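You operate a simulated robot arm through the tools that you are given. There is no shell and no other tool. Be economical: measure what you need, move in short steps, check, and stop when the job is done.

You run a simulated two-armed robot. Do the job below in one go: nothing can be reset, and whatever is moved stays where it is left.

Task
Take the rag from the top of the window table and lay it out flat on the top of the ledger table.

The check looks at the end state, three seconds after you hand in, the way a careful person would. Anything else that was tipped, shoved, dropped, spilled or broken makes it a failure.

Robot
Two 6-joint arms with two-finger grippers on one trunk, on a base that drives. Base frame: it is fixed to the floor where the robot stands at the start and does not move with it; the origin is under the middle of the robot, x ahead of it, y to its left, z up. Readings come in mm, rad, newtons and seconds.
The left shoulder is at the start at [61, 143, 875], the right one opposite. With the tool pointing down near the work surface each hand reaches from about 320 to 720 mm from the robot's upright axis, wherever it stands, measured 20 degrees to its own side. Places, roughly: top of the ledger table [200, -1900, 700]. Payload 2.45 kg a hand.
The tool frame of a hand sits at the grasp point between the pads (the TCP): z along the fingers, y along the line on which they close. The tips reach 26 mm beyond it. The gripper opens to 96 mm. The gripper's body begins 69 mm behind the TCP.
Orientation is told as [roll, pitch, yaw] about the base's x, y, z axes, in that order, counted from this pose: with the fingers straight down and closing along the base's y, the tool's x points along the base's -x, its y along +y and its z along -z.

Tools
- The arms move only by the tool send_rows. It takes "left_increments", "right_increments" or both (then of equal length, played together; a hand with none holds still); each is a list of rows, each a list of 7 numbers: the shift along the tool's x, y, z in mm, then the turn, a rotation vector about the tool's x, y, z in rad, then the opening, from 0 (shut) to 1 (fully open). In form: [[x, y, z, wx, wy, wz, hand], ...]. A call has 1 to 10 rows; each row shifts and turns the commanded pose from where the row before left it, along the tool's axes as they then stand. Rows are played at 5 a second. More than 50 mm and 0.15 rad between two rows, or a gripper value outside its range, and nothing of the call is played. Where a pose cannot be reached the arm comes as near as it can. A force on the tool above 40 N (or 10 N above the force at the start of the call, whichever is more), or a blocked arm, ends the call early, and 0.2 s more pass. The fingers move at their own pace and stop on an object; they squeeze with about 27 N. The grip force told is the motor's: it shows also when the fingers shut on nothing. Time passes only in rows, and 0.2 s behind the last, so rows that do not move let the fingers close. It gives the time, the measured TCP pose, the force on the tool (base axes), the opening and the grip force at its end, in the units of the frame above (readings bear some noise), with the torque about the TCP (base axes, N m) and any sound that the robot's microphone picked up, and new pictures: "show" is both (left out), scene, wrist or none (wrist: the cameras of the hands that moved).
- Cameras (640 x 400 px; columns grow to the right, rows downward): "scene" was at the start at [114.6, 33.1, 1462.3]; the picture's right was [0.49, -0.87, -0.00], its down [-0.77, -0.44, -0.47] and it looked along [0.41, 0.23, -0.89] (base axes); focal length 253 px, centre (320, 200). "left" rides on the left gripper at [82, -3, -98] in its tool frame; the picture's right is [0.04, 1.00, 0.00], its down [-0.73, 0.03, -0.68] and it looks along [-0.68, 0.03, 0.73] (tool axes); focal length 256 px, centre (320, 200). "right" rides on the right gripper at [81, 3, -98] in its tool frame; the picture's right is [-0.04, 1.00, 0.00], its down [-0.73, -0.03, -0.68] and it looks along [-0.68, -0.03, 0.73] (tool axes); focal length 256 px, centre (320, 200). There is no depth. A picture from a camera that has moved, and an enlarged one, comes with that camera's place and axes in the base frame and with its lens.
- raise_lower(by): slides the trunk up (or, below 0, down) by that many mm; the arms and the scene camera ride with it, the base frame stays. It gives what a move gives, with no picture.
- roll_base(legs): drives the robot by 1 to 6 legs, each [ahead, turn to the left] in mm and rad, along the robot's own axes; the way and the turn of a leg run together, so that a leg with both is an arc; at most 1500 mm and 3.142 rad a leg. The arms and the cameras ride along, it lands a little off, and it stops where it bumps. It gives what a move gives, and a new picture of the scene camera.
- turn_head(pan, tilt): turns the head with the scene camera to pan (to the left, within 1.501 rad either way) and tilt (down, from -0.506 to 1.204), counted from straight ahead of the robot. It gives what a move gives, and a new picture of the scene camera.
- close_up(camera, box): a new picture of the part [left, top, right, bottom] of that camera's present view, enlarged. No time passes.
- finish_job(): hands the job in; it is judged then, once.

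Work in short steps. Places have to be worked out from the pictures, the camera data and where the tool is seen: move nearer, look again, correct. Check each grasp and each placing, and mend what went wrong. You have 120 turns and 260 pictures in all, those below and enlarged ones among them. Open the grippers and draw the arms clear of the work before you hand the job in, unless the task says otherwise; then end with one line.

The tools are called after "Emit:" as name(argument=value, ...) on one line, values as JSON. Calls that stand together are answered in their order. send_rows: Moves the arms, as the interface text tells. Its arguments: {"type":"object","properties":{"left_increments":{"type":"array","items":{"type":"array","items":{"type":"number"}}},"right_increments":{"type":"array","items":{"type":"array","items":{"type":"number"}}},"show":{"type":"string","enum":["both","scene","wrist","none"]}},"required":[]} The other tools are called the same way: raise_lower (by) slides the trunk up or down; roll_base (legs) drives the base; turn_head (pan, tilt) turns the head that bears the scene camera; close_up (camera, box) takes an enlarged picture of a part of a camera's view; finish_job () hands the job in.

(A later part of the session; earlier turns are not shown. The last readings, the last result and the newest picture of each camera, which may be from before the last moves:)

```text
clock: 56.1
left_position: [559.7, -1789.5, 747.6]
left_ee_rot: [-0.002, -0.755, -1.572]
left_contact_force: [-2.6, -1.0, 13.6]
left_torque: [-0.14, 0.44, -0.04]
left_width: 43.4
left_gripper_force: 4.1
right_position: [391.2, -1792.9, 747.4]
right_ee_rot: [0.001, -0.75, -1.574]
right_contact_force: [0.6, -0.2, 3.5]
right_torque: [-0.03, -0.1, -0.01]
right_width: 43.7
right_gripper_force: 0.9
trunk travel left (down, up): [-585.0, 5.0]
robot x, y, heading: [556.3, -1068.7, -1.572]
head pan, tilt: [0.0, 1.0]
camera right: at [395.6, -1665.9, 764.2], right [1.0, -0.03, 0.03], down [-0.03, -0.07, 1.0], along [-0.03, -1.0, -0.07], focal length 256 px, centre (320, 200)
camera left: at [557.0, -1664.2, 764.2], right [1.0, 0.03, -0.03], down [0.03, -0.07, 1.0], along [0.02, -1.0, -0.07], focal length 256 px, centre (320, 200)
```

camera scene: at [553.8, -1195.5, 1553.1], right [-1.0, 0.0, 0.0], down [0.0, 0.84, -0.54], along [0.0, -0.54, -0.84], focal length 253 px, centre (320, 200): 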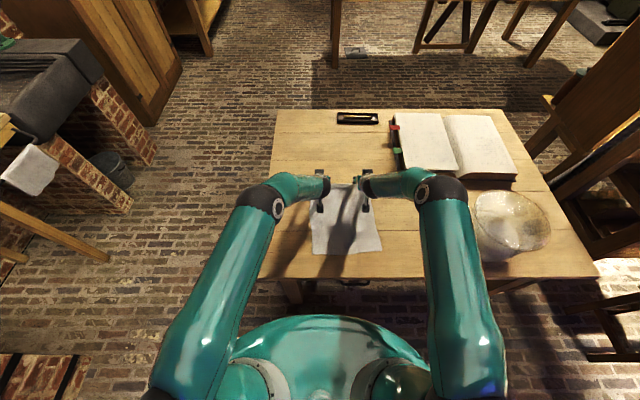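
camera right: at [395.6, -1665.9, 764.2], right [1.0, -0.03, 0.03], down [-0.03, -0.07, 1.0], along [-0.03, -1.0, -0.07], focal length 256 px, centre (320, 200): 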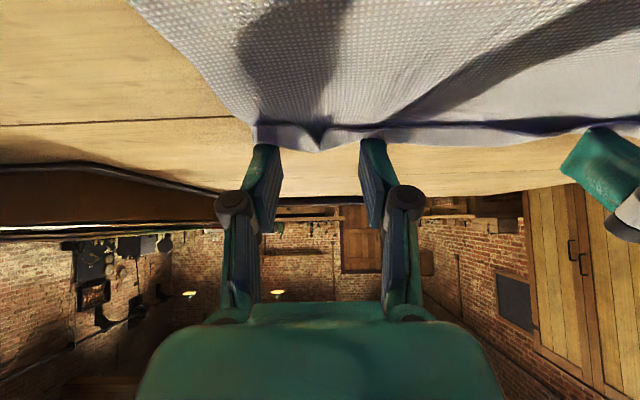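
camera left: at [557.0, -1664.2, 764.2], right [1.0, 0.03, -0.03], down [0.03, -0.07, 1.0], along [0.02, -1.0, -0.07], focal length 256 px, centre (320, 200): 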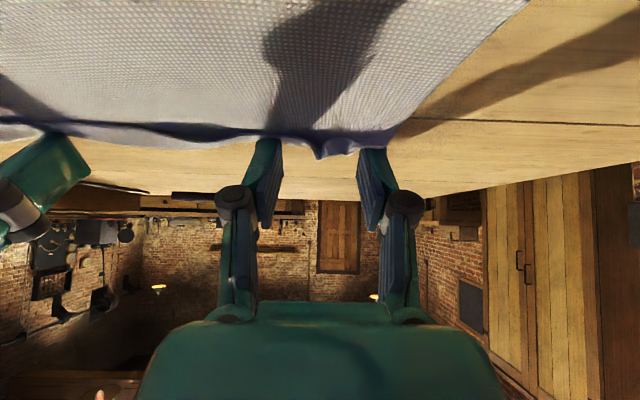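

Both hands press on the strip (14 N and 4 N). I add a little pressure on the right and drag outward 15 mm.

Emit:
send_rows(left_increments=[[0, 0, 0, 0, 0, 0, 0.45], [-2.2, 0, 2.05, 0, 0, 0, 0.45], [-2.2, 0, 2.05, 0, 0, 0, 0.45], [-2.2, 0, 2.05, 0, 0, 0, 0.45], [-2.2, 0, 2.05, 0, 0, 0, 0.45], [-2.2, 0, 2.05, 0, 0, 0, 0.45], [0, 0, 0, 0, 0, 0, 0.45]], right_increments=[[1.5, 0, 1.6, 0, 0, 0, 0.45], [-2.2, 0, 2.05, 0, 0, 0, 0.45], [-2.2, 0, 2.05, 0, 0, 0, 0.45], [-2.2, 0, 2.05, 0, 0, 0, 0.45], [-2.2, 0, 2.05, 0, 0, 0, 0.45], [-2.2, 0, 2.05, 0, 0, 0, 0.45], [0, 0, 0, 0, 0, 0, 0.45]], show="wrist")

Emit:
close_up(camera="scene", box=[300, 160, 400, 225])

```text
clock: 57.8
left_position: [559.6, -1802.0, 746.9]
left_ee_rot: [0.001, -0.753, -1.572]
left_contact_force: [-0.1, 0.1, 7.2]
left_torque: [-0.08, 0.2, -0.02]
left_width: 44.7
left_gripper_force: 1.6
right_position: [392.4, -1807.0, 747.6]
right_ee_rot: [0.0, -0.753, -1.573]
right_contact_force: [2.6, 2.6, 16.3]
right_torque: [-0.11, -0.6, 0.14]
right_width: 44.2
right_gripper_force: 5.2
trunk travel left (down, up): [-585.0, 5.0]
robot x, y, heading: [555.8, -1068.0, -1.563]
head pan, tilt: [0.0, 1.0]
camera right: at [396.9, -1679.8, 763.4], right [1.0, -0.03, 0.03], down [-0.03, -0.07, 1.0], along [-0.03, -1.0, -0.07], focal length 256 px, centre (320, 200)
camera left: at [557.0, -1676.6, 763.7], right [1.0, 0.03, -0.03], down [0.03, -0.07, 1.0], along [0.03, -1.0, -0.07], focal length 256 px, centre (320, 200)
```

right: 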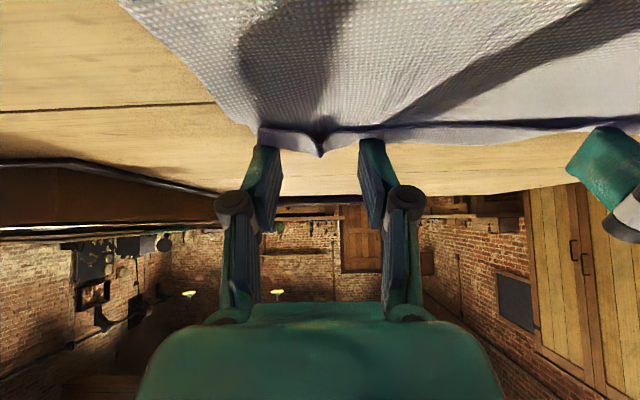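
left: 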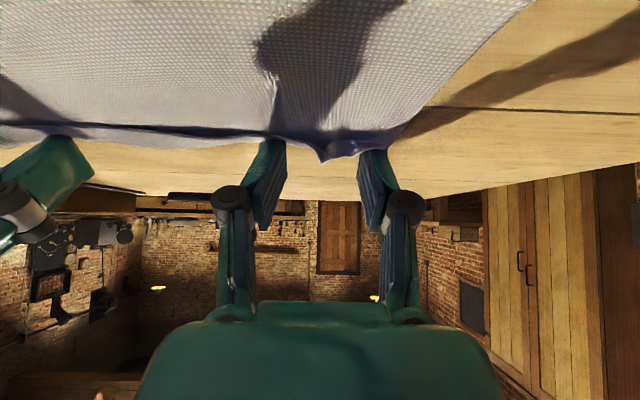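

```text
6.15 times, centred on (350, 192) of scene
camera zoom: at [554.2, -1192.0, 1553.5], right [-1.0, 0.0, 0.0], down [0.0, 0.84, -0.54], along [0.0, -0.54, -0.84], focal length 1555 px, centre (135, 246)
```

zoom: 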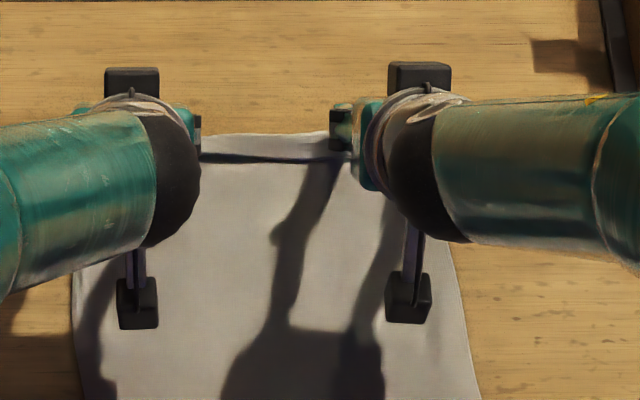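

The ridge is shrinking. I drag 10 mm more while opening the fingers under light pressure to spread the little pinch folds sideways.

Emit:
send_rows(left_increments=[[-1.5, 0, 2.5, 0, 0, 0, 0.45], [-2.2, 0, 2.05, 0, 0, 0, 0.45], [-2.2, 0, 2.05, 0, 0, 0, 0.5], [-2.2, 0, 2.05, 0, 0, 0, 0.55], [0, 0, 0, 0, 0, 0, 0.6], [0, 0, 0, 0, 0, 0, 0.6]], right_increments=[[-2.2, 0, 2.05, 0, 0, 0, 0.45], [-2.2, 0, 2.05, 0, 0, 0, 0.45], [-2.2, 0, 2.05, 0, 0, 0, 0.5], [-1.5, 0, 1.4, 0, 0, 0, 0.55], [0, 0, 0, 0, 0, 0, 0.6], [0, 0, 0, 0, 0, 0, 0.6]], show="wrist")

Emit:
close_up(camera="scene", box=[300, 160, 400, 225])

```text
clock: 59.1
left_position: [560.6, -1815.3, 744.8]
left_ee_rot: [0.001, -0.751, -1.572]
left_contact_force: [1.1, 1.4, 2.0]
left_torque: [-0.05, 0.07, 0.02]
left_width: 59.6
left_gripper_force: 0.1
right_position: [390.4, -1817.7, 745.0]
right_ee_rot: [0.001, -0.749, -1.573]
right_contact_force: [-0.3, -0.2, 4.3]
right_torque: [0.0, -0.07, 0.04]
right_width: 58.3
right_gripper_force: 0.1
trunk travel left (down, up): [-585.0, 5.0]
robot x, y, heading: [553.8, -1064.5, -1.566]
head pan, tilt: [0.0, 1.0]
camera right: at [395.5, -1691.0, 761.6], right [1.0, -0.03, 0.03], down [-0.03, -0.07, 1.0], along [-0.03, -1.0, -0.08], focal length 256 px, centre (320, 200)
camera left: at [557.4, -1690.4, 761.9], right [1.0, 0.03, -0.03], down [0.03, -0.07, 1.0], along [0.03, -1.0, -0.07], focal length 256 px, centre (320, 200)
```

right: 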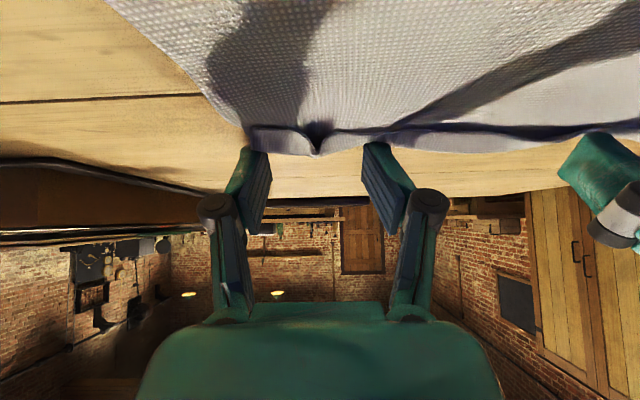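
left: 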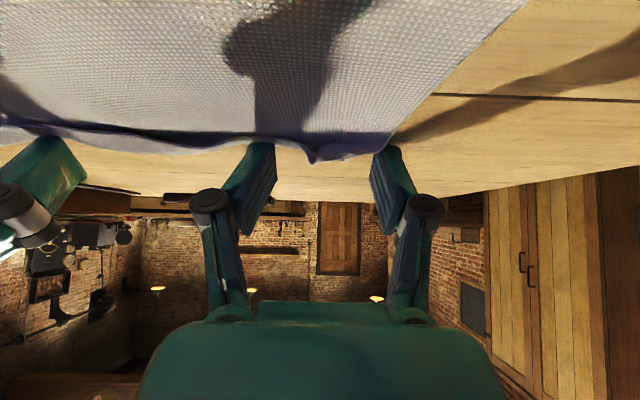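

```text
6.15 times, centred on (350, 192) of scene
camera zoom: at [553.9, -1194.6, 1553.1], right [-1.0, 0.0, 0.0], down [0.0, 0.84, -0.54], along [0.0, -0.54, -0.84], focal length 1555 px, centre (135, 246)
```

zoom: 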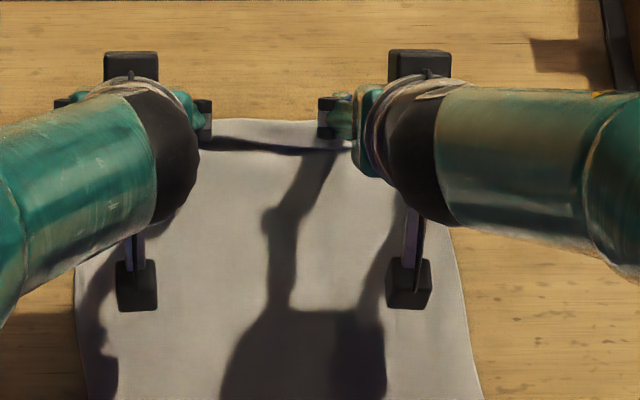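

I lift off and draw back for a clear look.

Emit:
send_rows(left_increments=[[-7, 0, -7, 0, 0, 0, 0.6], [-10, 0, -11, 0, 0, 0, 0.6], [-10, 0, -20, 0, 0, 0, 0.6], [0, 0, -30, 0, 0, 0, 0.6], [0, 0, -30, 0, 0.1, 0, 0.6], [0, 0, -30, 0, 0.1, 0, 0.6], [0, 0, -30, 0, 0.1, 0, 0.6]], right_increments=[[-7, 0, -7, 0, 0, 0, 0.6], [-10, 0, -11, 0, 0, 0, 0.6], [-10, 0, -20, 0, 0, 0, 0.6], [0, 0, -30, 0, 0, 0, 0.6], [0, 0, -30, 0, 0.1, 0, 0.6], [0, 0, -30, 0, 0.1, 0, 0.6], [0, 0, -30, 0, 0.1, 0, 0.6]])

Emit:
close_up(camera="scene", box=[290, 150, 410, 270])

Emit:
close_up(camera="left", box=[0, 0, 420, 150])

```text
clock: 60.8
left_position: [558.2, -1734.2, 882.2]
left_ee_rot: [-0.001, -0.45, -1.573]
left_contact_force: [0.5, -0.7, -0.2]
left_torque: [-0.01, 0.02, 0.0]
left_width: 57.6
left_gripper_force: 0.1
right_position: [391.3, -1736.0, 882.7]
right_ee_rot: [0.0, -0.449, -1.573]
right_contact_force: [0.0, -0.1, 0.3]
right_torque: [-0.03, 0.0, 0.0]
right_width: 57.8
right_gripper_force: 0.0
trunk travel left (down, up): [-585.0, 5.0]
robot x, y, heading: [553.4, -1067.3, -1.562]
head pan, tilt: [0.0, 1.0]
camera scene: at [553.9, -1194.7, 1553.1], right [-1.0, 0.0, 0.0], down [0.0, 0.84, -0.54], along [0.0, -0.54, -0.84], focal length 253 px, centre (320, 200)
camera right: at [395.6, -1619.9, 937.2], right [1.0, -0.04, 0.02], down [-0.03, -0.37, 0.93], along [-0.03, -0.93, -0.37], focal length 256 px, centre (320, 200)
camera left: at [555.9, -1619.8, 936.6], right [1.0, 0.03, -0.02], down [0.03, -0.37, 0.93], along [0.02, -0.93, -0.37], focal length 256 px, centre (320, 200)
```

scene: 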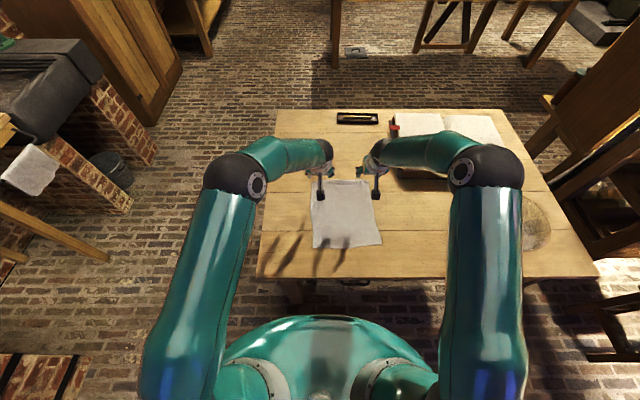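
right: 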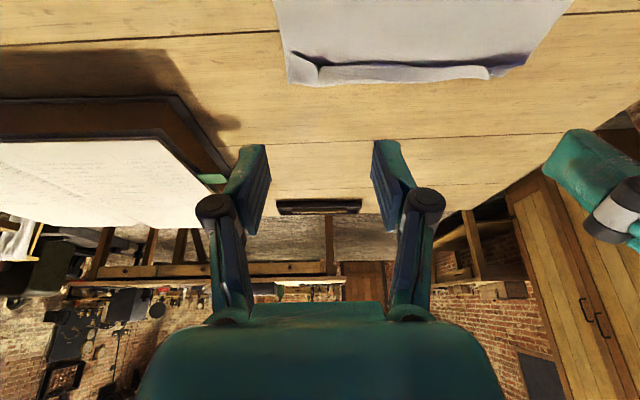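
left: 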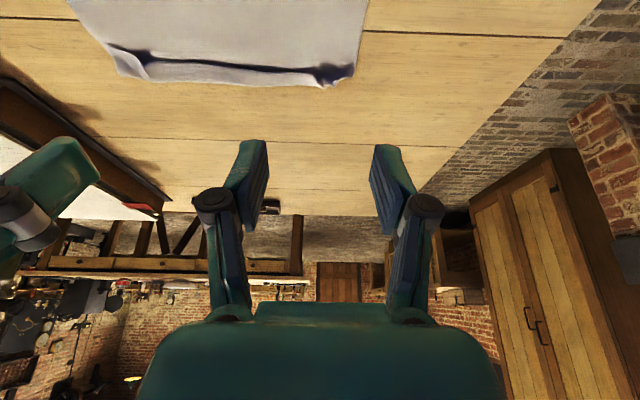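

```text
3.33 times, centred on (350, 210) of scene
camera zoom: at [553.9, -1194.7, 1553.1], right [-1.0, 0.0, 0.0], down [0.0, 0.84, -0.54], along [0.0, -0.54, -0.84], focal length 842 px, centre (220, 167)
```

zoom: 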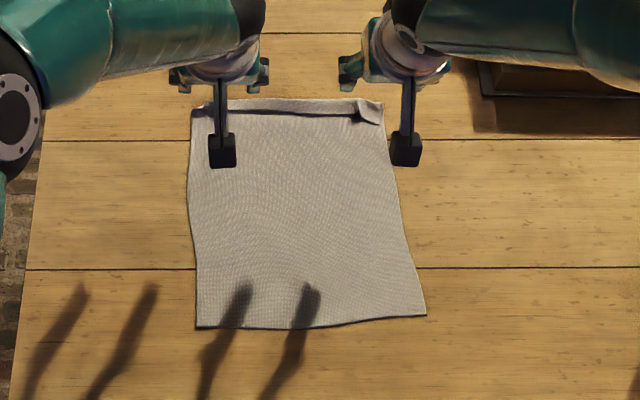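

```text
1.52 times, centred on (210, 75) of left
camera zoom: at [555.9, -1619.8, 936.6], right [1.0, 0.03, -0.02], down [0.03, -0.37, 0.93], along [0.02, -0.93, -0.37], focal length 390 px, centre (488, 390)
```

zoom: 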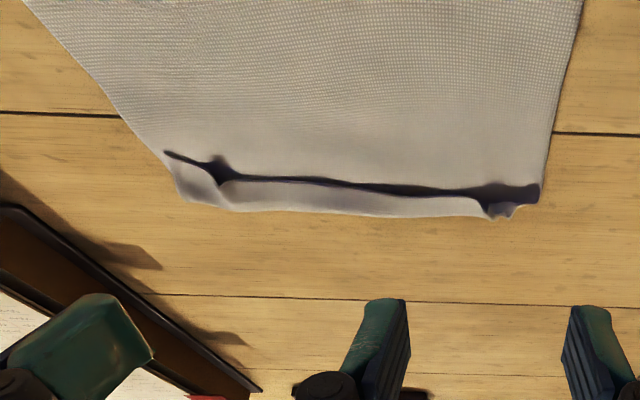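

The sheet slid a bit and now lies at y≈-1532..-1828. A low crease with two small gathers remains near the hem. I press closed fingertips on both far corners, outside the gathers, and stretch the hem sideways and outward.

Emit:
send_rows(left_increments=[[0, 0, 0, 0, -0.1, 0, 0], [0, 0, 0, 0, -0.1, 0, 0], [0, 0, 0, 0, -0.1, 0, 0], [4.7, 5, 26, 0, 0, 0, 0], [4.7, 5, 26, 0, 0, 0, 0], [4.7, 5, 26, 0, 0, 0, 0], [4.7, 5, 26, 0, 0, 0, 0], [4.7, 5, 26, 0, 0, 0, 0], [0, 0, 0, 0, 0, 0, 0]], right_increments=[[0, 0, 0, 0, -0.1, 0, 0], [0, 0, 0, 0, -0.1, 0, 0], [0, 0, 0, 0, -0.1, 0, 0], [4.7, -4, 26, 0, 0, 0, 0], [4.7, -4, 26, 0, 0, 0, 0], [4.7, -4, 26, 0, 0, 0, 0], [4.7, -4, 26, 0, 0, 0, 0], [4.7, -4, 26, 0, 0, 0, 0], [0, 0, 0, 0, 0, 0, 0]], show="wrist")

```text
clock: 62.8
left_position: [583.0, -1807.2, 773.5]
left_ee_rot: [0.0, -0.751, -1.573]
left_contact_force: [-0.9, 0.7, 0.0]
left_torque: [0.0, -0.01, -0.03]
left_width: 0.1
left_gripper_force: 27.1
right_position: [370.3, -1808.5, 774.0]
right_ee_rot: [0.0, -0.75, -1.573]
right_contact_force: [-0.1, -0.3, 0.6]
right_torque: [0.0, -0.02, 0.01]
right_width: 0.0
right_gripper_force: 26.5
trunk travel left (down, up): [-585.0, 5.0]
robot x, y, heading: [555.2, -1067.9, -1.571]
head pan, tilt: [0.0, 1.0]
camera right: at [374.9, -1681.8, 790.5], right [1.0, -0.03, 0.03], down [-0.03, -0.07, 1.0], along [-0.03, -1.0, -0.07], focal length 256 px, centre (320, 200)
camera left: at [581.1, -1681.7, 791.4], right [1.0, 0.03, -0.03], down [0.03, -0.07, 1.0], along [0.02, -1.0, -0.07], focal length 256 px, centre (320, 200)
```

right: 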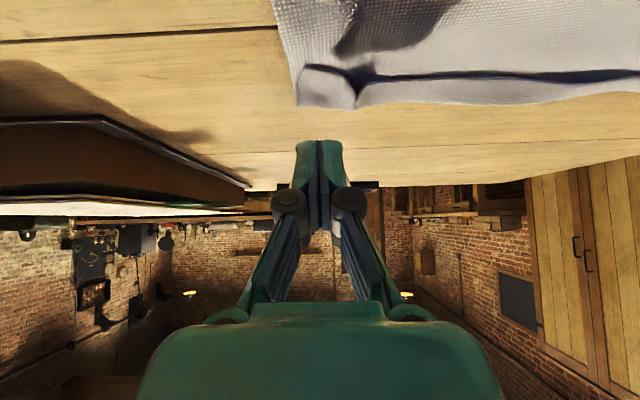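
left: 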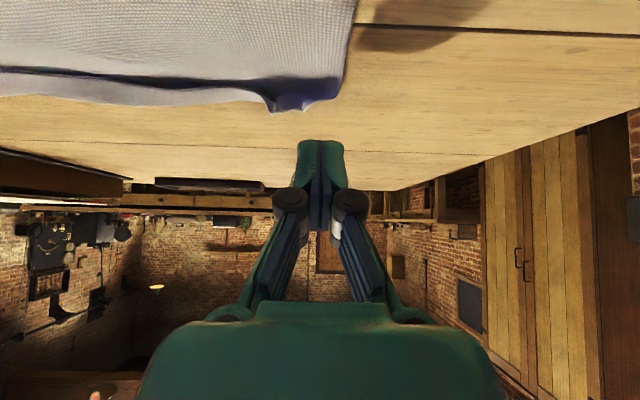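

Well placed over the corner flaps. I press down and stretch them outward diagonally.

Emit:
send_rows(left_increments=[[4.1, 0, 4.4, 0, 0, 0, 0], [4.1, 0, 4.4, 0, 0, 0, 0], [4.1, 0, 4.4, 0, 0, 0, 0], [4.1, 0, 4.4, 0, 0, 0, 0], [3, 0, 3.3, 0, 0, 0, 0], [0, 3, 0, 0, 0, 0, 0], [-1, 3, 1, 0, 0, 0, 0], [-1, 3, 1, 0, 0, 0, 0], [-1, 3, 1, 0, 0, 0, 0], [0, 0, 0, 0, 0, 0, 0]], right_increments=[[4.1, 0, 4.4, 0, 0, 0, 0], [4.1, 0, 4.4, 0, 0, 0, 0], [4.1, 0, 4.4, 0, 0, 0, 0], [4.1, 0, 4.4, 0, 0, 0, 0], [3.4, 0, 3.7, 0, 0, 0, 0], [0, -3, 0, 0, 0, 0, 0], [-1, -3, 1, 0, 0, 0, 0], [-1, -3, 1, 0, 0, 0, 0], [-1, -3, 1, 0, 0, 0, 0], [0, 0, 0, 0, 0, 0, 0]], show="wrist")

```text
clock: 65.0
left_position: [595.8, -1807.9, 746.1]
left_ee_rot: [0.001, -0.752, -1.572]
left_contact_force: [-3.1, -0.1, 6.6]
left_torque: [-0.03, 0.07, -0.03]
left_width: 0.1
left_gripper_force: 28.6
right_position: [358.0, -1812.4, 747.6]
right_ee_rot: [-0.001, -0.755, -1.572]
right_contact_force: [3.3, 3.5, 23.1]
right_torque: [-0.1, -0.01, 0.01]
right_width: 0.0
right_gripper_force: 27.2
trunk travel left (down, up): [-585.0, 5.0]
robot x, y, heading: [553.5, -1065.5, -1.574]
head pan, tilt: [0.0, 1.0]
camera right: at [363.4, -1685.2, 763.4], right [1.0, -0.03, 0.03], down [-0.03, -0.07, 1.0], along [-0.03, -1.0, -0.07], focal length 256 px, centre (320, 200)
camera left: at [593.8, -1682.9, 762.9], right [1.0, 0.03, -0.03], down [0.03, -0.07, 1.0], along [0.03, -1.0, -0.07], focal length 256 px, centre (320, 200)
```

right: 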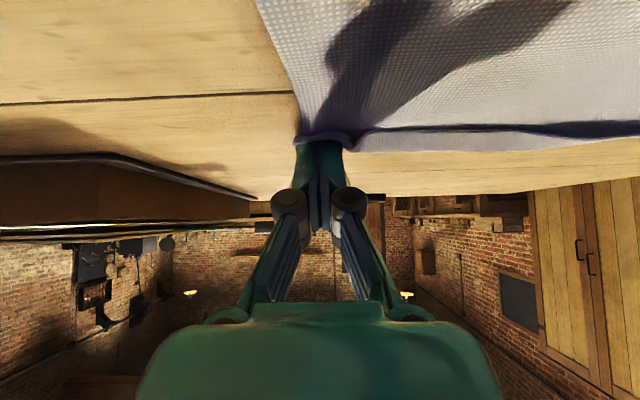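
left: 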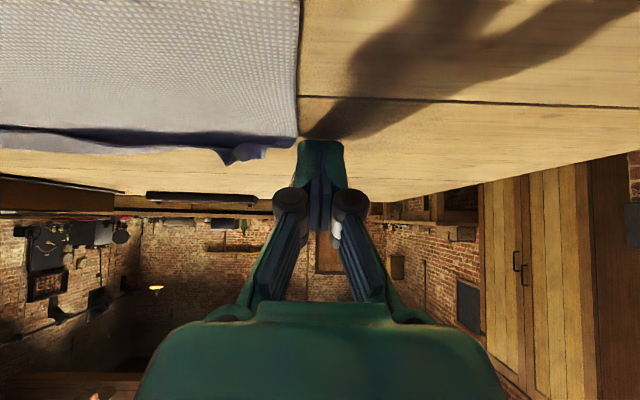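

The left tip slipped off the edge. A better way is to draw the whole sheet back toward me by its near corners, all in tension, and then iron the crease out over the far hem within easy reach. I lift and bring the hands upright over the near edge.

Emit:
send_rows(left_increments=[[-14, 0, -15, 0, 0, 0, 0], [-14, 0, -15, 0, 0, 0, 0], [-14, -5, -15, 0, 0, 0, 0], [0, -5, -25, 0, 0.15, 0, 0], [0, -5, -25, 0, 0.15, 0, 0], [0, 0, -25, 0, 0.15, 0, 0], [0, 0, -20, 0, 0.15, 0, 0], [0, 0, 0, 0, 0.15, 0, 0], [40, 0, 0, 0, 0, 0, 0], [40, 0, 0, 0, 0, 0, 0]], right_increments=[[-14, 0, -15, 0, 0, 0, 0], [-14, 0, -15, 0, 0, 0, 0], [-14, 5, -15, 0, 0, 0, 0], [0, 5, -25, 0, 0.15, 0, 0], [0, 5, -25, 0, 0.15, 0, 0], [0, 0, -25, 0, 0.15, 0, 0], [0, 0, -20, 0, 0.15, 0, 0], [0, 0, 0, 0, 0.15, 0, 0], [40, 0, 0, 0, 0, 0, 0], [40, 0, 0, 0, 0, 0, 0]], show="scene")

Emit:
close_up(camera="left", box=[0, 0, 400, 200])

Emit:
close_up(camera="scene", box=[290, 150, 410, 270])

```text
clock: 67.2
left_position: [588.3, -1645.1, 886.9]
left_ee_rot: [-0.002, -0.001, -1.572]
left_contact_force: [0.2, -0.5, 0.9]
left_torque: [-0.01, 0.01, 0.01]
left_width: 0.1
left_gripper_force: 28.3
left hand out of reach, approached as far as the arm can: row 7, 8
right_position: [377.4, -1748.2, 885.4]
right_ee_rot: [0.0, 0.003, -1.572]
right_contact_force: [0.8, 0.3, 0.1]
right_torque: [0.0, 0.02, -0.03]
right_width: 0.0
right_gripper_force: 27.3
right hand out of reach, approached as far as the arm can: row 8, 9, 10
trunk travel left (down, up): [-585.0, 5.0]
robot x, y, heading: [555.3, -1069.2, -1.572]
head pan, tilt: [0.0, 1.0]
camera scene: at [554.1, -1196.8, 1552.9], right [-1.0, 0.0, 0.0], down [0.0, 0.84, -0.54], along [0.0, -0.54, -0.84], focal length 253 px, centre (320, 200)
```

scene: 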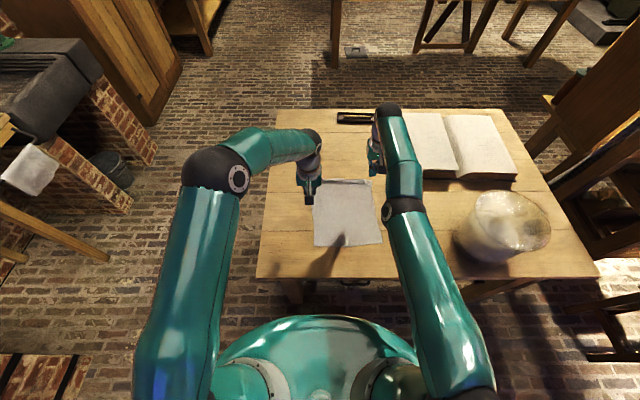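

```text
1.60 times, centred on (200, 100) of left
camera zoom: at [585.8, -1565.1, 986.3], right [1.0, 0.04, 0.0], down [0.03, -0.73, 0.68], along [0.03, -0.68, -0.73], focal length 410 px, centre (512, 360)
```

zoom: 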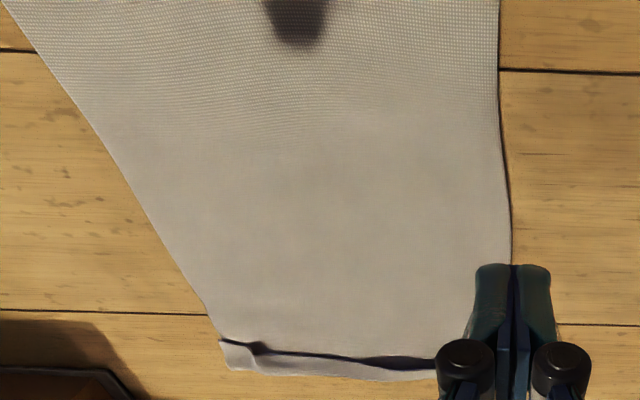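

```text
3.33 times, centred on (350, 210) of scene
camera zoom: at [554.1, -1196.8, 1552.9], right [-1.0, 0.0, 0.0], down [0.0, 0.84, -0.54], along [0.0, -0.54, -0.84], focal length 842 px, centre (220, 167)
```

zoom: 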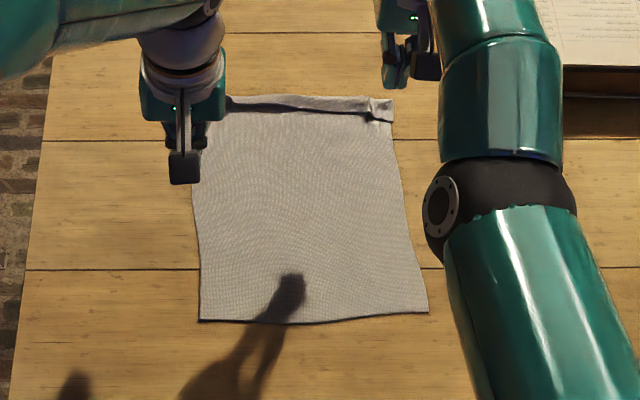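

The sheet is flat except for that hem. I bring both hands over the near corners, just inside the near edge.

Emit:
send_rows(left_increments=[[11, -2, 0, 0, 0, 0, 0], [11, -2, 0, 0, 0, 0, 0], [11, -2, 10, 0, 0, 0, 0], [11, -2, 14, 0, 0, 0, 0], [11, -2, 14, 0, 0, 0, 0], [11, -2, 14, 0, 0, 0, 0], [11, -2, 14, 0, 0, 0, 0], [11, -1, 14, 0, 0, 0, 0], [0, 0, 0, 0, 0, 0, 0]], right_increments=[[24, 1, 0, 0, 0, 0, 0], [24, 1, 0, 0, 0, 0, 0], [24, 1, 10, 0, 0, 0, 0], [24, 1, 14, 0, 0, 0, 0], [24, 1, 14, 0, 0, 0, 0], [24, 1, 14, 0, 0, 0, 0], [24, 1, 14, 0, 0, 0, 0], [24, 1, 14, 0, 0, 0, 0], [0, 0, 0, 0, 0, 0, 0]], show="both")

```text
clock: 69.2
left_position: [571.7, -1556.3, 809.0]
left_ee_rot: [-0.001, 0.001, -1.573]
left_contact_force: [-0.6, 0.2, -0.2]
left_torque: [0.02, -0.02, -0.01]
left_width: 0.0
left_gripper_force: 28.6
right_position: [388.6, -1742.7, 797.8]
right_ee_rot: [-0.001, 0.002, -1.573]
right_contact_force: [-0.1, 1.0, 0.2]
right_torque: [0.0, 0.01, -0.01]
right_width: 0.0
right_gripper_force: 26.7
right hand out of reach, approached as far as the arm can: row 1, 2, 3, 4, 5, 6, 7, 8
trunk travel left (down, up): [-585.0, 5.0]
robot x, y, heading: [555.8, -1059.2, -1.567]
head pan, tilt: [0.0, 1.0]
camera scene: at [553.7, -1195.9, 1553.1], right [-1.0, 0.0, 0.0], down [0.0, 0.84, -0.54], along [0.0, -0.54, -0.84], focal length 253 px, centre (320, 200)
camera right: at [393.0, -1660.6, 895.6], right [1.0, -0.04, 0.0], down [-0.03, -0.73, 0.68], along [-0.03, -0.68, -0.74], focal length 256 px, centre (320, 200)
camera left: at [569.3, -1476.3, 907.0], right [1.0, 0.04, 0.0], down [0.03, -0.73, 0.68], along [0.03, -0.68, -0.73], focal length 256 px, centre (320, 200)
```

scene: 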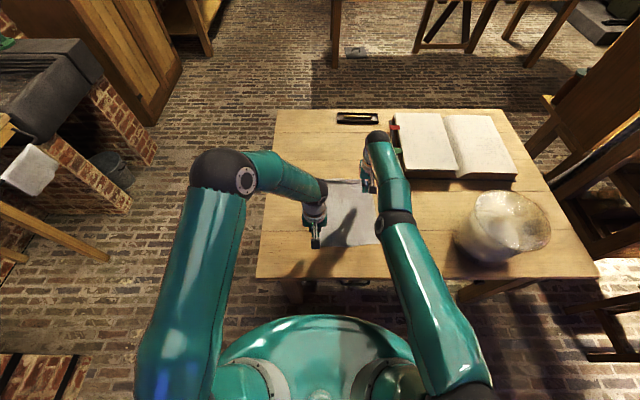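
right: 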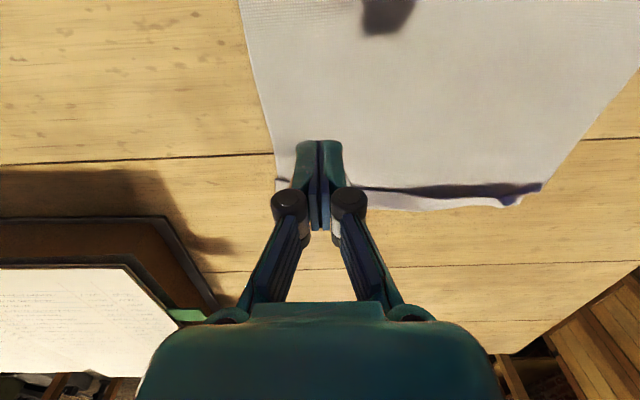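
left: 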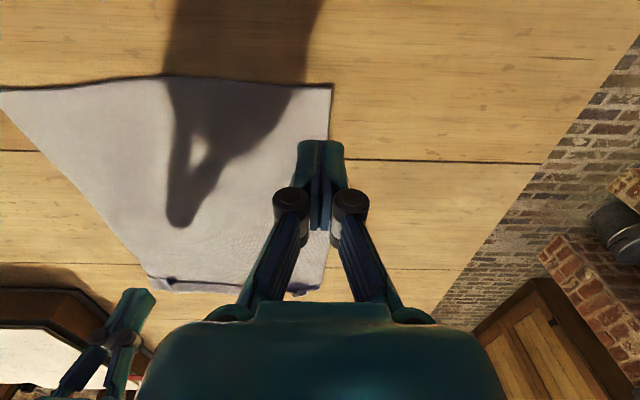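

The right arm is stuck fully stretched: it follows up and down but not back. I free it by lifting and tilting the fingers outward, which bends the elbow.

Emit:
send_rows(right_increments=[[0, 0, -10, 0, -0.1, 0, 0], [0, 0, -10, 0, -0.1, 0, 0], [0, 0, -10, 0, -0.1, 0, 0], [0, 0, -10, 0, -0.1, 0, 0], [10, 0, -10, 0, 0, 0, 0], [10, 0, -10, 0, 0, 0, 0]], show="scene")

```text
clock: 70.5
left_position: [571.1, -1555.6, 808.5]
left_ee_rot: [0.0, -0.003, -1.574]
left_contact_force: [0.6, -0.3, -0.3]
left_torque: [-0.06, 0.01, -0.01]
left_width: 0.0
left_gripper_force: 28.6
right_position: [393.3, -1801.6, 834.4]
right_ee_rot: [0.003, -0.399, -1.574]
right_contact_force: [0.1, 1.2, -0.7]
right_torque: [-0.07, 0.02, 0.01]
right_width: 0.1
right_gripper_force: 27.3
right hand out of reach, approached as far as the arm can: row 1, 2, 3, 4, 5
trunk travel left (down, up): [-585.0, 5.0]
robot x, y, heading: [556.1, -1065.8, -1.565]
head pan, tilt: [0.0, 1.0]
camera scene: at [553.7, -1193.2, 1553.0], right [-1.0, 0.0, 0.0], down [0.0, 0.84, -0.54], along [0.0, -0.54, -0.84], focal length 253 px, centre (320, 200)
```

scene: 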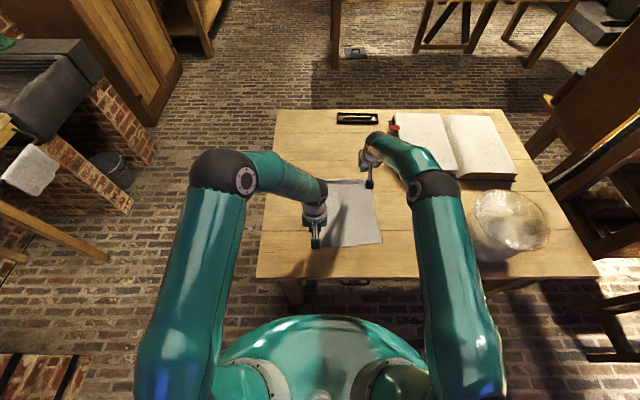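

The elbow bends again. I draw the right hand back while still tilted, then straighten it.

Emit:
send_rows(right_increments=[[23, 0, -10, 0, 0, 0, 0], [23, 0, -10, 0, 0, 0, 0], [23, 0, -10, 0, 0, 0, 0], [23, 0, -10, 0, 0, 0, 0], [23, 0, -10, 0, 0, 0, 0], [23, 0, -10, 0, 0, 0, 0], [23, 0, -10, 0, 0, 0, 0], [23, 0, -10, 0, 0, 0, 0], [23, 0, -10, 0, 0, 0, 0], [10, 0, -4, 0, 0.1, 0, 0]], show="none")

Emit:
send_rows(right_increments=[[0, 0, 0, 0, 0.1, 0, 0], [0, 0, 0, 0, 0.1, 0, 0], [0, 0, 0, 0, 0.1, 0, 0], [0, 0, 0, 0, 0, 0, 0]])

```text
clock: 72.8
left_position: [571.7, -1557.3, 806.3]
left_ee_rot: [-0.001, 0.002, -1.573]
left_contact_force: [-0.1, 0.2, -0.2]
left_torque: [-0.02, 0.01, 0.01]
left_width: 0.1
left_gripper_force: 28.2
right_position: [394.4, -1566.4, 837.3]
right_ee_rot: [0.0, -0.299, -1.572]
right_contact_force: [-0.7, 0.0, 0.0]
right_torque: [0.01, 0.01, 0.0]
right_width: 0.2
right_gripper_force: 27.2
trunk travel left (down, up): [-585.0, 5.0]
robot x, y, heading: [555.5, -1066.7, -1.569]
head pan, tilt: [0.0, 1.0]
```

```text
clock: 73.8
left_position: [571.3, -1555.7, 807.1]
left_ee_rot: [0.0, -0.001, -1.573]
left_contact_force: [0.2, -0.1, -0.9]
left_torque: [0.04, 0.0, -0.01]
left_width: 0.0
left_gripper_force: 28.5
right_position: [392.5, -1565.9, 836.0]
right_ee_rot: [0.0, 0.001, -1.573]
right_contact_force: [-0.1, -0.3, 0.2]
right_torque: [-0.02, 0.01, -0.02]
right_width: 0.0
right_gripper_force: 27.3
trunk travel left (down, up): [-585.0, 5.0]
robot x, y, heading: [554.0, -1067.8, -1.572]
head pan, tilt: [0.0, 1.0]
camera scene: at [553.7, -1195.5, 1553.1], right [-1.0, 0.0, 0.0], down [0.0, 0.84, -0.54], along [0.0, -0.54, -0.84], focal length 253 px, centre (320, 200)
camera right: at [398.6, -1485.2, 934.6], right [1.0, -0.04, 0.0], down [-0.03, -0.73, 0.68], along [-0.03, -0.68, -0.73], focal length 256 px, centre (320, 200)
```

scene: 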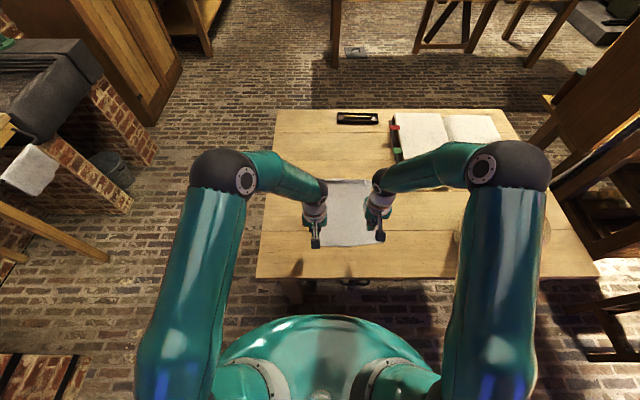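
right: 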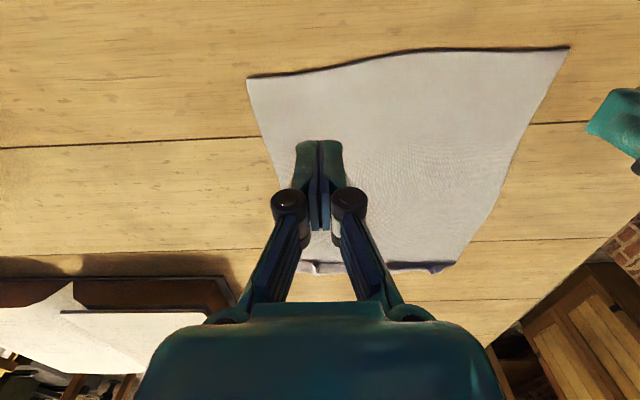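

The near corners are at (338, -1550) and (581, -1539). I move the right tip to x≈358 and the left to x≈567, and lower to just above the cloth.

Emit:
send_rows(left_increments=[[0, -2, 9, 0, 0, 0, 0], [0, -2, 9, 0, 0, 0, 0], [0, 0, 9, 0, 0, 0, 0], [0, 0, 9, 0, 0, 0, 0], [0, 0, 9, 0, 0, 0, 0], [0, 0, 7, 0, 0, 0, 0], [0, 0, 0, 0, 0, 0, 0]], right_increments=[[0, -12, 14, 0, 0, 0, 0], [0, -12, 14, 0, 0, 0, 0], [0, -10, 14, 0, 0, 0, 0], [0, 0, 14, 0, 0, 0, 0], [0, 0, 14, 0, 0, 0, 0], [0, 0, 12, 0, 0, 0, 0], [0, 0, 0, 0, 0, 0, 0]], show="wrist")

```text
clock: 75.3
left_position: [567.9, -1555.7, 755.8]
left_ee_rot: [0.001, 0.002, -1.572]
left_contact_force: [0.0, -0.4, 0.2]
left_torque: [0.02, 0.0, 0.01]
left_width: 0.3
left_gripper_force: 28.5
right_position: [360.4, -1567.8, 754.8]
right_ee_rot: [0.0, -0.001, -1.575]
right_contact_force: [-0.3, 0.2, 0.0]
right_torque: [0.02, 0.03, 0.0]
right_width: 0.2
right_gripper_force: 27.0
trunk travel left (down, up): [-585.0, 5.0]
robot x, y, heading: [553.6, -1065.0, -1.57]
head pan, tilt: [0.0, 1.0]
camera right: at [364.3, -1486.4, 852.4], right [1.0, -0.04, 0.0], down [-0.03, -0.73, 0.68], along [-0.03, -0.68, -0.73], focal length 256 px, centre (320, 200)
camera left: at [564.8, -1475.2, 855.5], right [1.0, 0.04, 0.0], down [0.03, -0.73, 0.68], along [0.03, -0.68, -0.73], focal length 256 px, centre (320, 200)
```

right: 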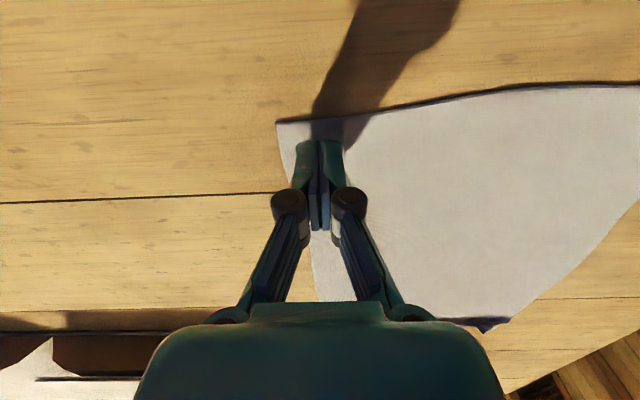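
left: 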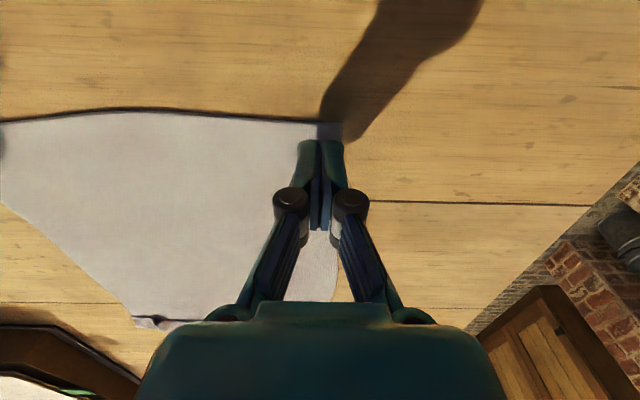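

Both tips are on the corners. I press lightly and draw the sheet back 40 mm toward me.

Emit:
send_rows(left_increments=[[0, 0, 4, 0, 0, 0, 0], [0, 0, 4, 0, 0, 0, 0], [0, 0, 2.5, 0, 0, 0, 0], [6, 0, 0, 0, 0, 0, 0], [6, 0, 0, 0, 0, 0, 0], [6, 0, 0, 0, 0, 0, 0], [6, 0, 0, 0, 0, 0, 0], [6, 0, 0, 0, 0, 0, 0], [6, 0, 0, 0, 0, 0, 0], [6, 0, 0, 0, 0, 0, 0]], right_increments=[[0, 0, 4, 0, 0, 0, 0], [0, 0, 4, 0, 0, 0, 0], [0, 0, 1.5, 0, 0, 0, 0], [6, 0, 0, 0, 0, 0, 0], [6, 0, 0, 0, 0, 0, 0], [6, 0, 0, 0, 0, 0, 0], [6, 0, 0, 0, 0, 0, 0], [6, 0, 0, 0, 0, 0, 0], [6, 0, 0, 0, 0, 0, 0], [6, 0, 0, 0, 0, 0, 0]])

Emit:
close_up(camera="scene", box=[290, 150, 410, 270])

```text
clock: 77.5
left_position: [568.1, -1513.2, 747.3]
left_ee_rot: [0.001, -0.001, -1.571]
left_contact_force: [0.2, 0.2, 0.3]
left_torque: [-0.03, -0.02, 0.02]
left_width: 0.0
left_gripper_force: 26.7
right_position: [361.1, -1524.1, 746.0]
right_ee_rot: [0.001, -0.004, -1.574]
right_contact_force: [-0.2, -8.4, 33.6]
right_torque: [0.06, 0.1, 0.0]
right_width: 0.0
right_gripper_force: 27.6
trunk travel left (down, up): [-585.0, 5.0]
robot x, y, heading: [555.8, -1066.0, -1.568]
head pan, tilt: [0.0, 1.0]
camera scene: at [554.8, -1193.7, 1553.4], right [-1.0, 0.0, 0.0], down [0.0, 0.84, -0.54], along [0.0, -0.54, -0.84], focal length 253 px, centre (320, 200)
camera right: at [365.8, -1443.0, 844.0], right [1.0, -0.04, 0.0], down [-0.03, -0.73, 0.68], along [-0.03, -0.68, -0.73], focal length 256 px, centre (320, 200)
camera left: at [566.4, -1432.4, 846.0], right [1.0, 0.04, 0.0], down [0.03, -0.73, 0.68], along [0.03, -0.68, -0.73], focal length 256 px, centre (320, 200)
```

scene: 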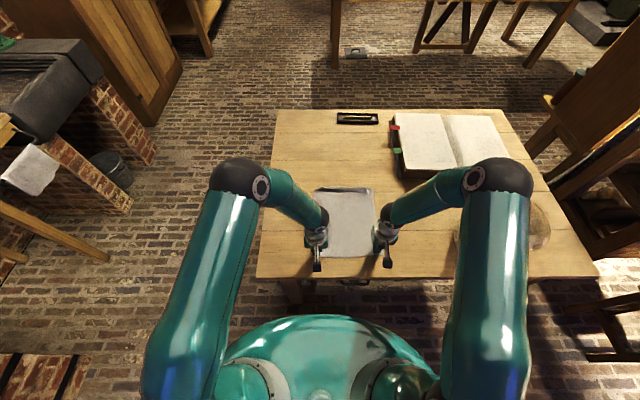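
right: 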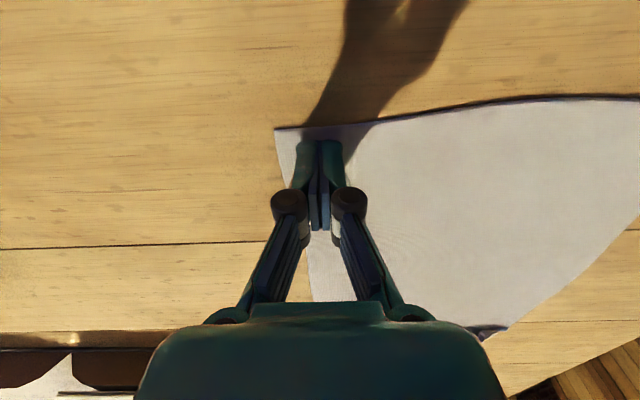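
left: 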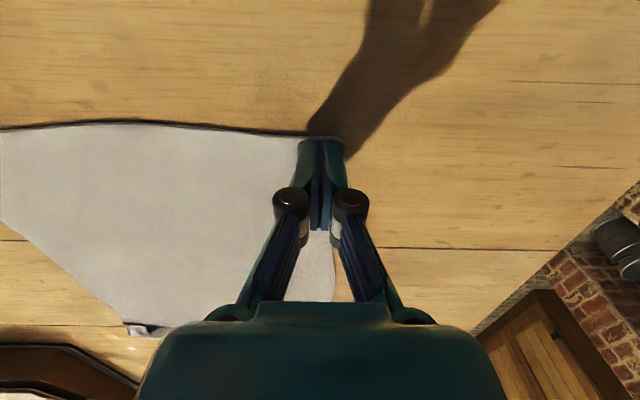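

```text
3.33 times, centred on (350, 210) of scene
camera zoom: at [554.8, -1193.7, 1553.4], right [-1.0, 0.0, 0.0], down [0.0, 0.84, -0.54], along [0.0, -0.54, -0.84], focal length 842 px, centre (220, 167)
```

zoom: 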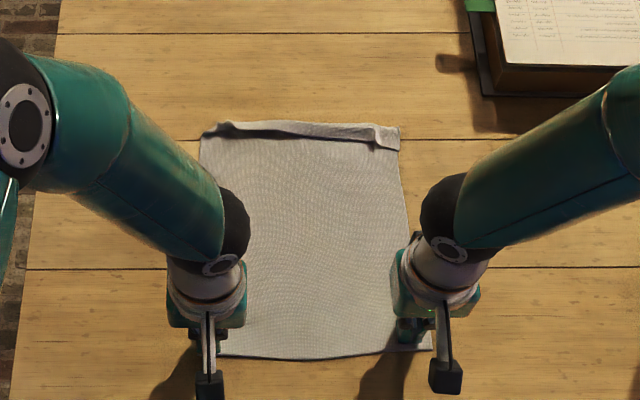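

The sheet is now at y≈-1500..-1791. I lift the hands and move one in for a close look at the hem, to tell whether it is a ridge or a fold-over.

Emit:
send_rows(left_increments=[[0, 0, -10, 0, 0, 0, 0], [0, 0, -30, 0, 0, 0, 0], [0, 0, -30, 0, 0, 0, 0], [-25, 0, -10, 0, 0, 0, 0], [-25, 0, 0, 0, 0, 0, 0], [-25, 0, 0, 0, 0, 0, 0], [-25, 0, 0, 0, 0, 0, 0], [-20, 0, 0, 0, 0, 0, 0]], right_increments=[[0, 0, -10, 0, 0, 0, 0], [0, 0, -30, 0, 0, 0, 0], [0, 0, -30, 0, 0, 0, 0], [-25, 0, -10, 0, 0, 0, 0], [-25, 0, 0, 0, 0, 0, 0], [-25, 0, 0, 0, 0, 0, 0], [-25, 0, 0, 0, 0, 0, 0], [-20, 0, 0, 0, 0, 0, 0]], show="scene")

Emit:
close_up(camera="left", box=[60, 130, 300, 280])

Emit:
close_up(camera="right", box=[340, 130, 580, 280])

```text
clock: 79.3
left_position: [567.7, -1634.1, 826.9]
left_ee_rot: [-0.001, 0.0, -1.571]
left_contact_force: [0.6, -0.2, -0.9]
left_torque: [0.02, -0.01, -0.02]
left_width: 0.1
left_gripper_force: 27.2
right_position: [360.3, -1645.2, 824.7]
right_ee_rot: [0.001, 0.001, -1.573]
right_contact_force: [-0.6, 0.1, -0.9]
right_torque: [0.01, -0.05, -0.02]
right_width: 0.0
right_gripper_force: 27.2
trunk travel left (down, up): [-585.0, 5.0]
robot x, y, heading: [557.0, -1062.4, -1.567]
head pan, tilt: [0.0, 1.0]
camera scene: at [553.7, -1196.8, 1553.0], right [-1.0, 0.0, 0.0], down [0.0, 0.84, -0.54], along [0.0, -0.54, -0.84], focal length 253 px, centre (320, 200)
```

scene: 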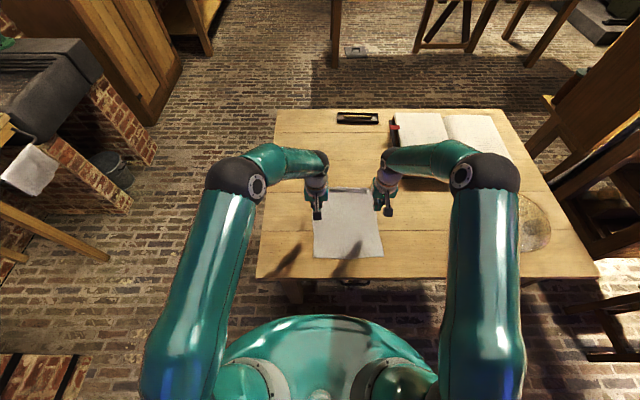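

```text
2.67 times, centred on (180, 205) of left
camera zoom: at [565.5, -1554.0, 924.7], right [1.0, 0.04, 0.0], down [0.03, -0.73, 0.68], along [0.03, -0.68, -0.73], focal length 683 px, centre (693, 187)
```

zoom: 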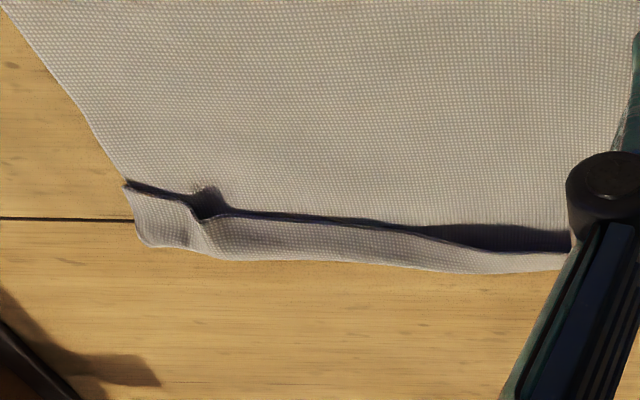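

```text
2.67 times, centred on (460, 205) of right
camera zoom: at [365.3, -1564.7, 923.5], right [1.0, -0.04, 0.0], down [-0.03, -0.73, 0.68], along [-0.03, -0.68, -0.74], focal length 683 px, centre (-53, 187)
```

zoom: 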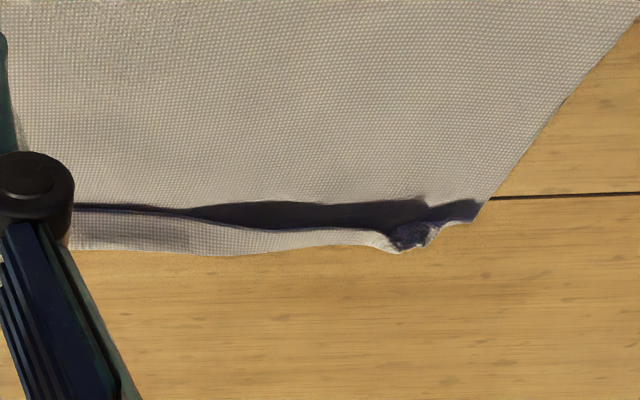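

The close-ups show the hem is folded back on top, a ~22 mm flap with its free edge toward me, so I must flip it outward. For that I need upright fingers farther out. The torso clears the table edge well, so I drive 40 mm closer.

Emit:
roll_base(legs=[[40, 0]])

```text
clock: 80.2
left_position: [567.4, -1675.1, 824.2]
left_ee_rot: [0.0, 0.002, -1.572]
left_contact_force: [0.5, -0.6, -0.9]
left_torque: [0.02, -0.02, -0.03]
left_width: 0.0
left_gripper_force: 26.9
right_position: [361.1, -1687.3, 823.6]
right_ee_rot: [0.0, 0.004, -1.571]
right_contact_force: [0.3, -0.3, -0.5]
right_torque: [0.06, -0.02, -0.03]
right_width: 0.0
right_gripper_force: 26.6
trunk travel left (down, up): [-585.0, 5.0]
robot x, y, heading: [553.2, -1107.5, -1.573]
head pan, tilt: [0.0, 1.0]
camera scene: at [553.8, -1239.8, 1552.7], right [-1.0, 0.0, 0.0], down [0.0, 0.84, -0.54], along [0.0, -0.54, -0.84], focal length 253 px, centre (320, 200)
```

scene: 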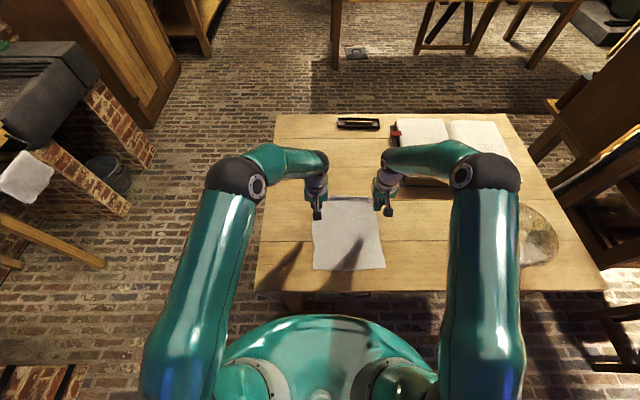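

The drive was clean. I pull the sheet another ~35 mm toward me by the near corners so the flap is within upright reach.

Emit:
send_rows(left_increments=[[22, 0, 0, 0, 0, 0, 0], [22, 0, 0, 0, 0, 0, 0], [22, 0, 10, 0, 0, 0, 0], [22, 0, 14, 0, 0, 0, 0], [22, 0, 14, 0, 0, 0, 0], [22, 0, 14, 0, 0, 0, 0], [22, 0, 12, 0, 0, 0, 0], [0, 0, 0, 0, 0, 0, 0]], right_increments=[[22, 0, 0, 0, 0, 0, 0], [22, 0, 0, 0, 0, 0, 0], [22, 0, 10, 0, 0, 0, 0], [22, 0, 14, 0, 0, 0, 0], [22, 0, 14, 0, 0, 0, 0], [22, 0, 14, 0, 0, 0, 0], [22, 0, 12, 0, 0, 0, 0], [0, 0, 0, 0, 0, 0, 0]], show="wrist")

```text
clock: 82.0
left_position: [565.7, -1519.1, 761.3]
left_ee_rot: [0.0, 0.0, -1.572]
left_contact_force: [0.1, 0.1, 0.6]
left_torque: [-0.01, -0.01, 0.01]
left_width: 0.0
left_gripper_force: 27.6
right_position: [362.9, -1533.0, 761.0]
right_ee_rot: [0.002, 0.001, -1.573]
right_contact_force: [-0.3, 0.0, -0.4]
right_torque: [0.02, 0.05, 0.01]
right_width: 0.0
right_gripper_force: 27.0
trunk travel left (down, up): [-585.0, 5.0]
robot x, y, heading: [556.6, -1105.5, -1.569]
head pan, tilt: [0.0, 1.0]
camera right: at [367.5, -1451.7, 859.5], right [1.0, -0.04, 0.0], down [-0.03, -0.73, 0.68], along [-0.03, -0.68, -0.73], focal length 256 px, centre (320, 200)
camera left: at [564.4, -1439.6, 861.0], right [1.0, 0.04, 0.0], down [0.03, -0.73, 0.68], along [0.03, -0.68, -0.73], focal length 256 px, centre (320, 200)
```

right: 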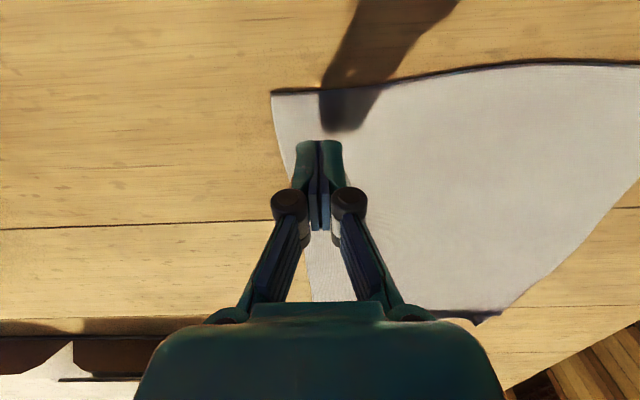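
left: 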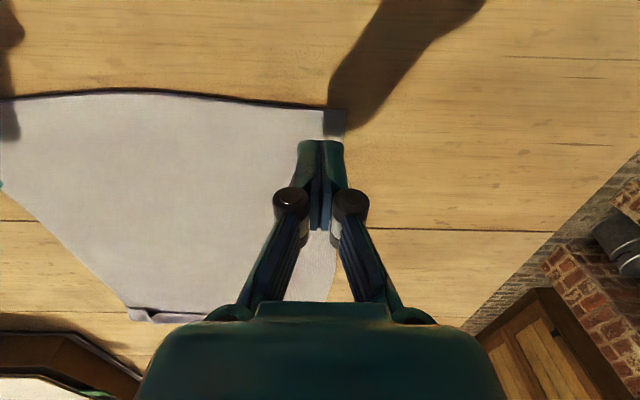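

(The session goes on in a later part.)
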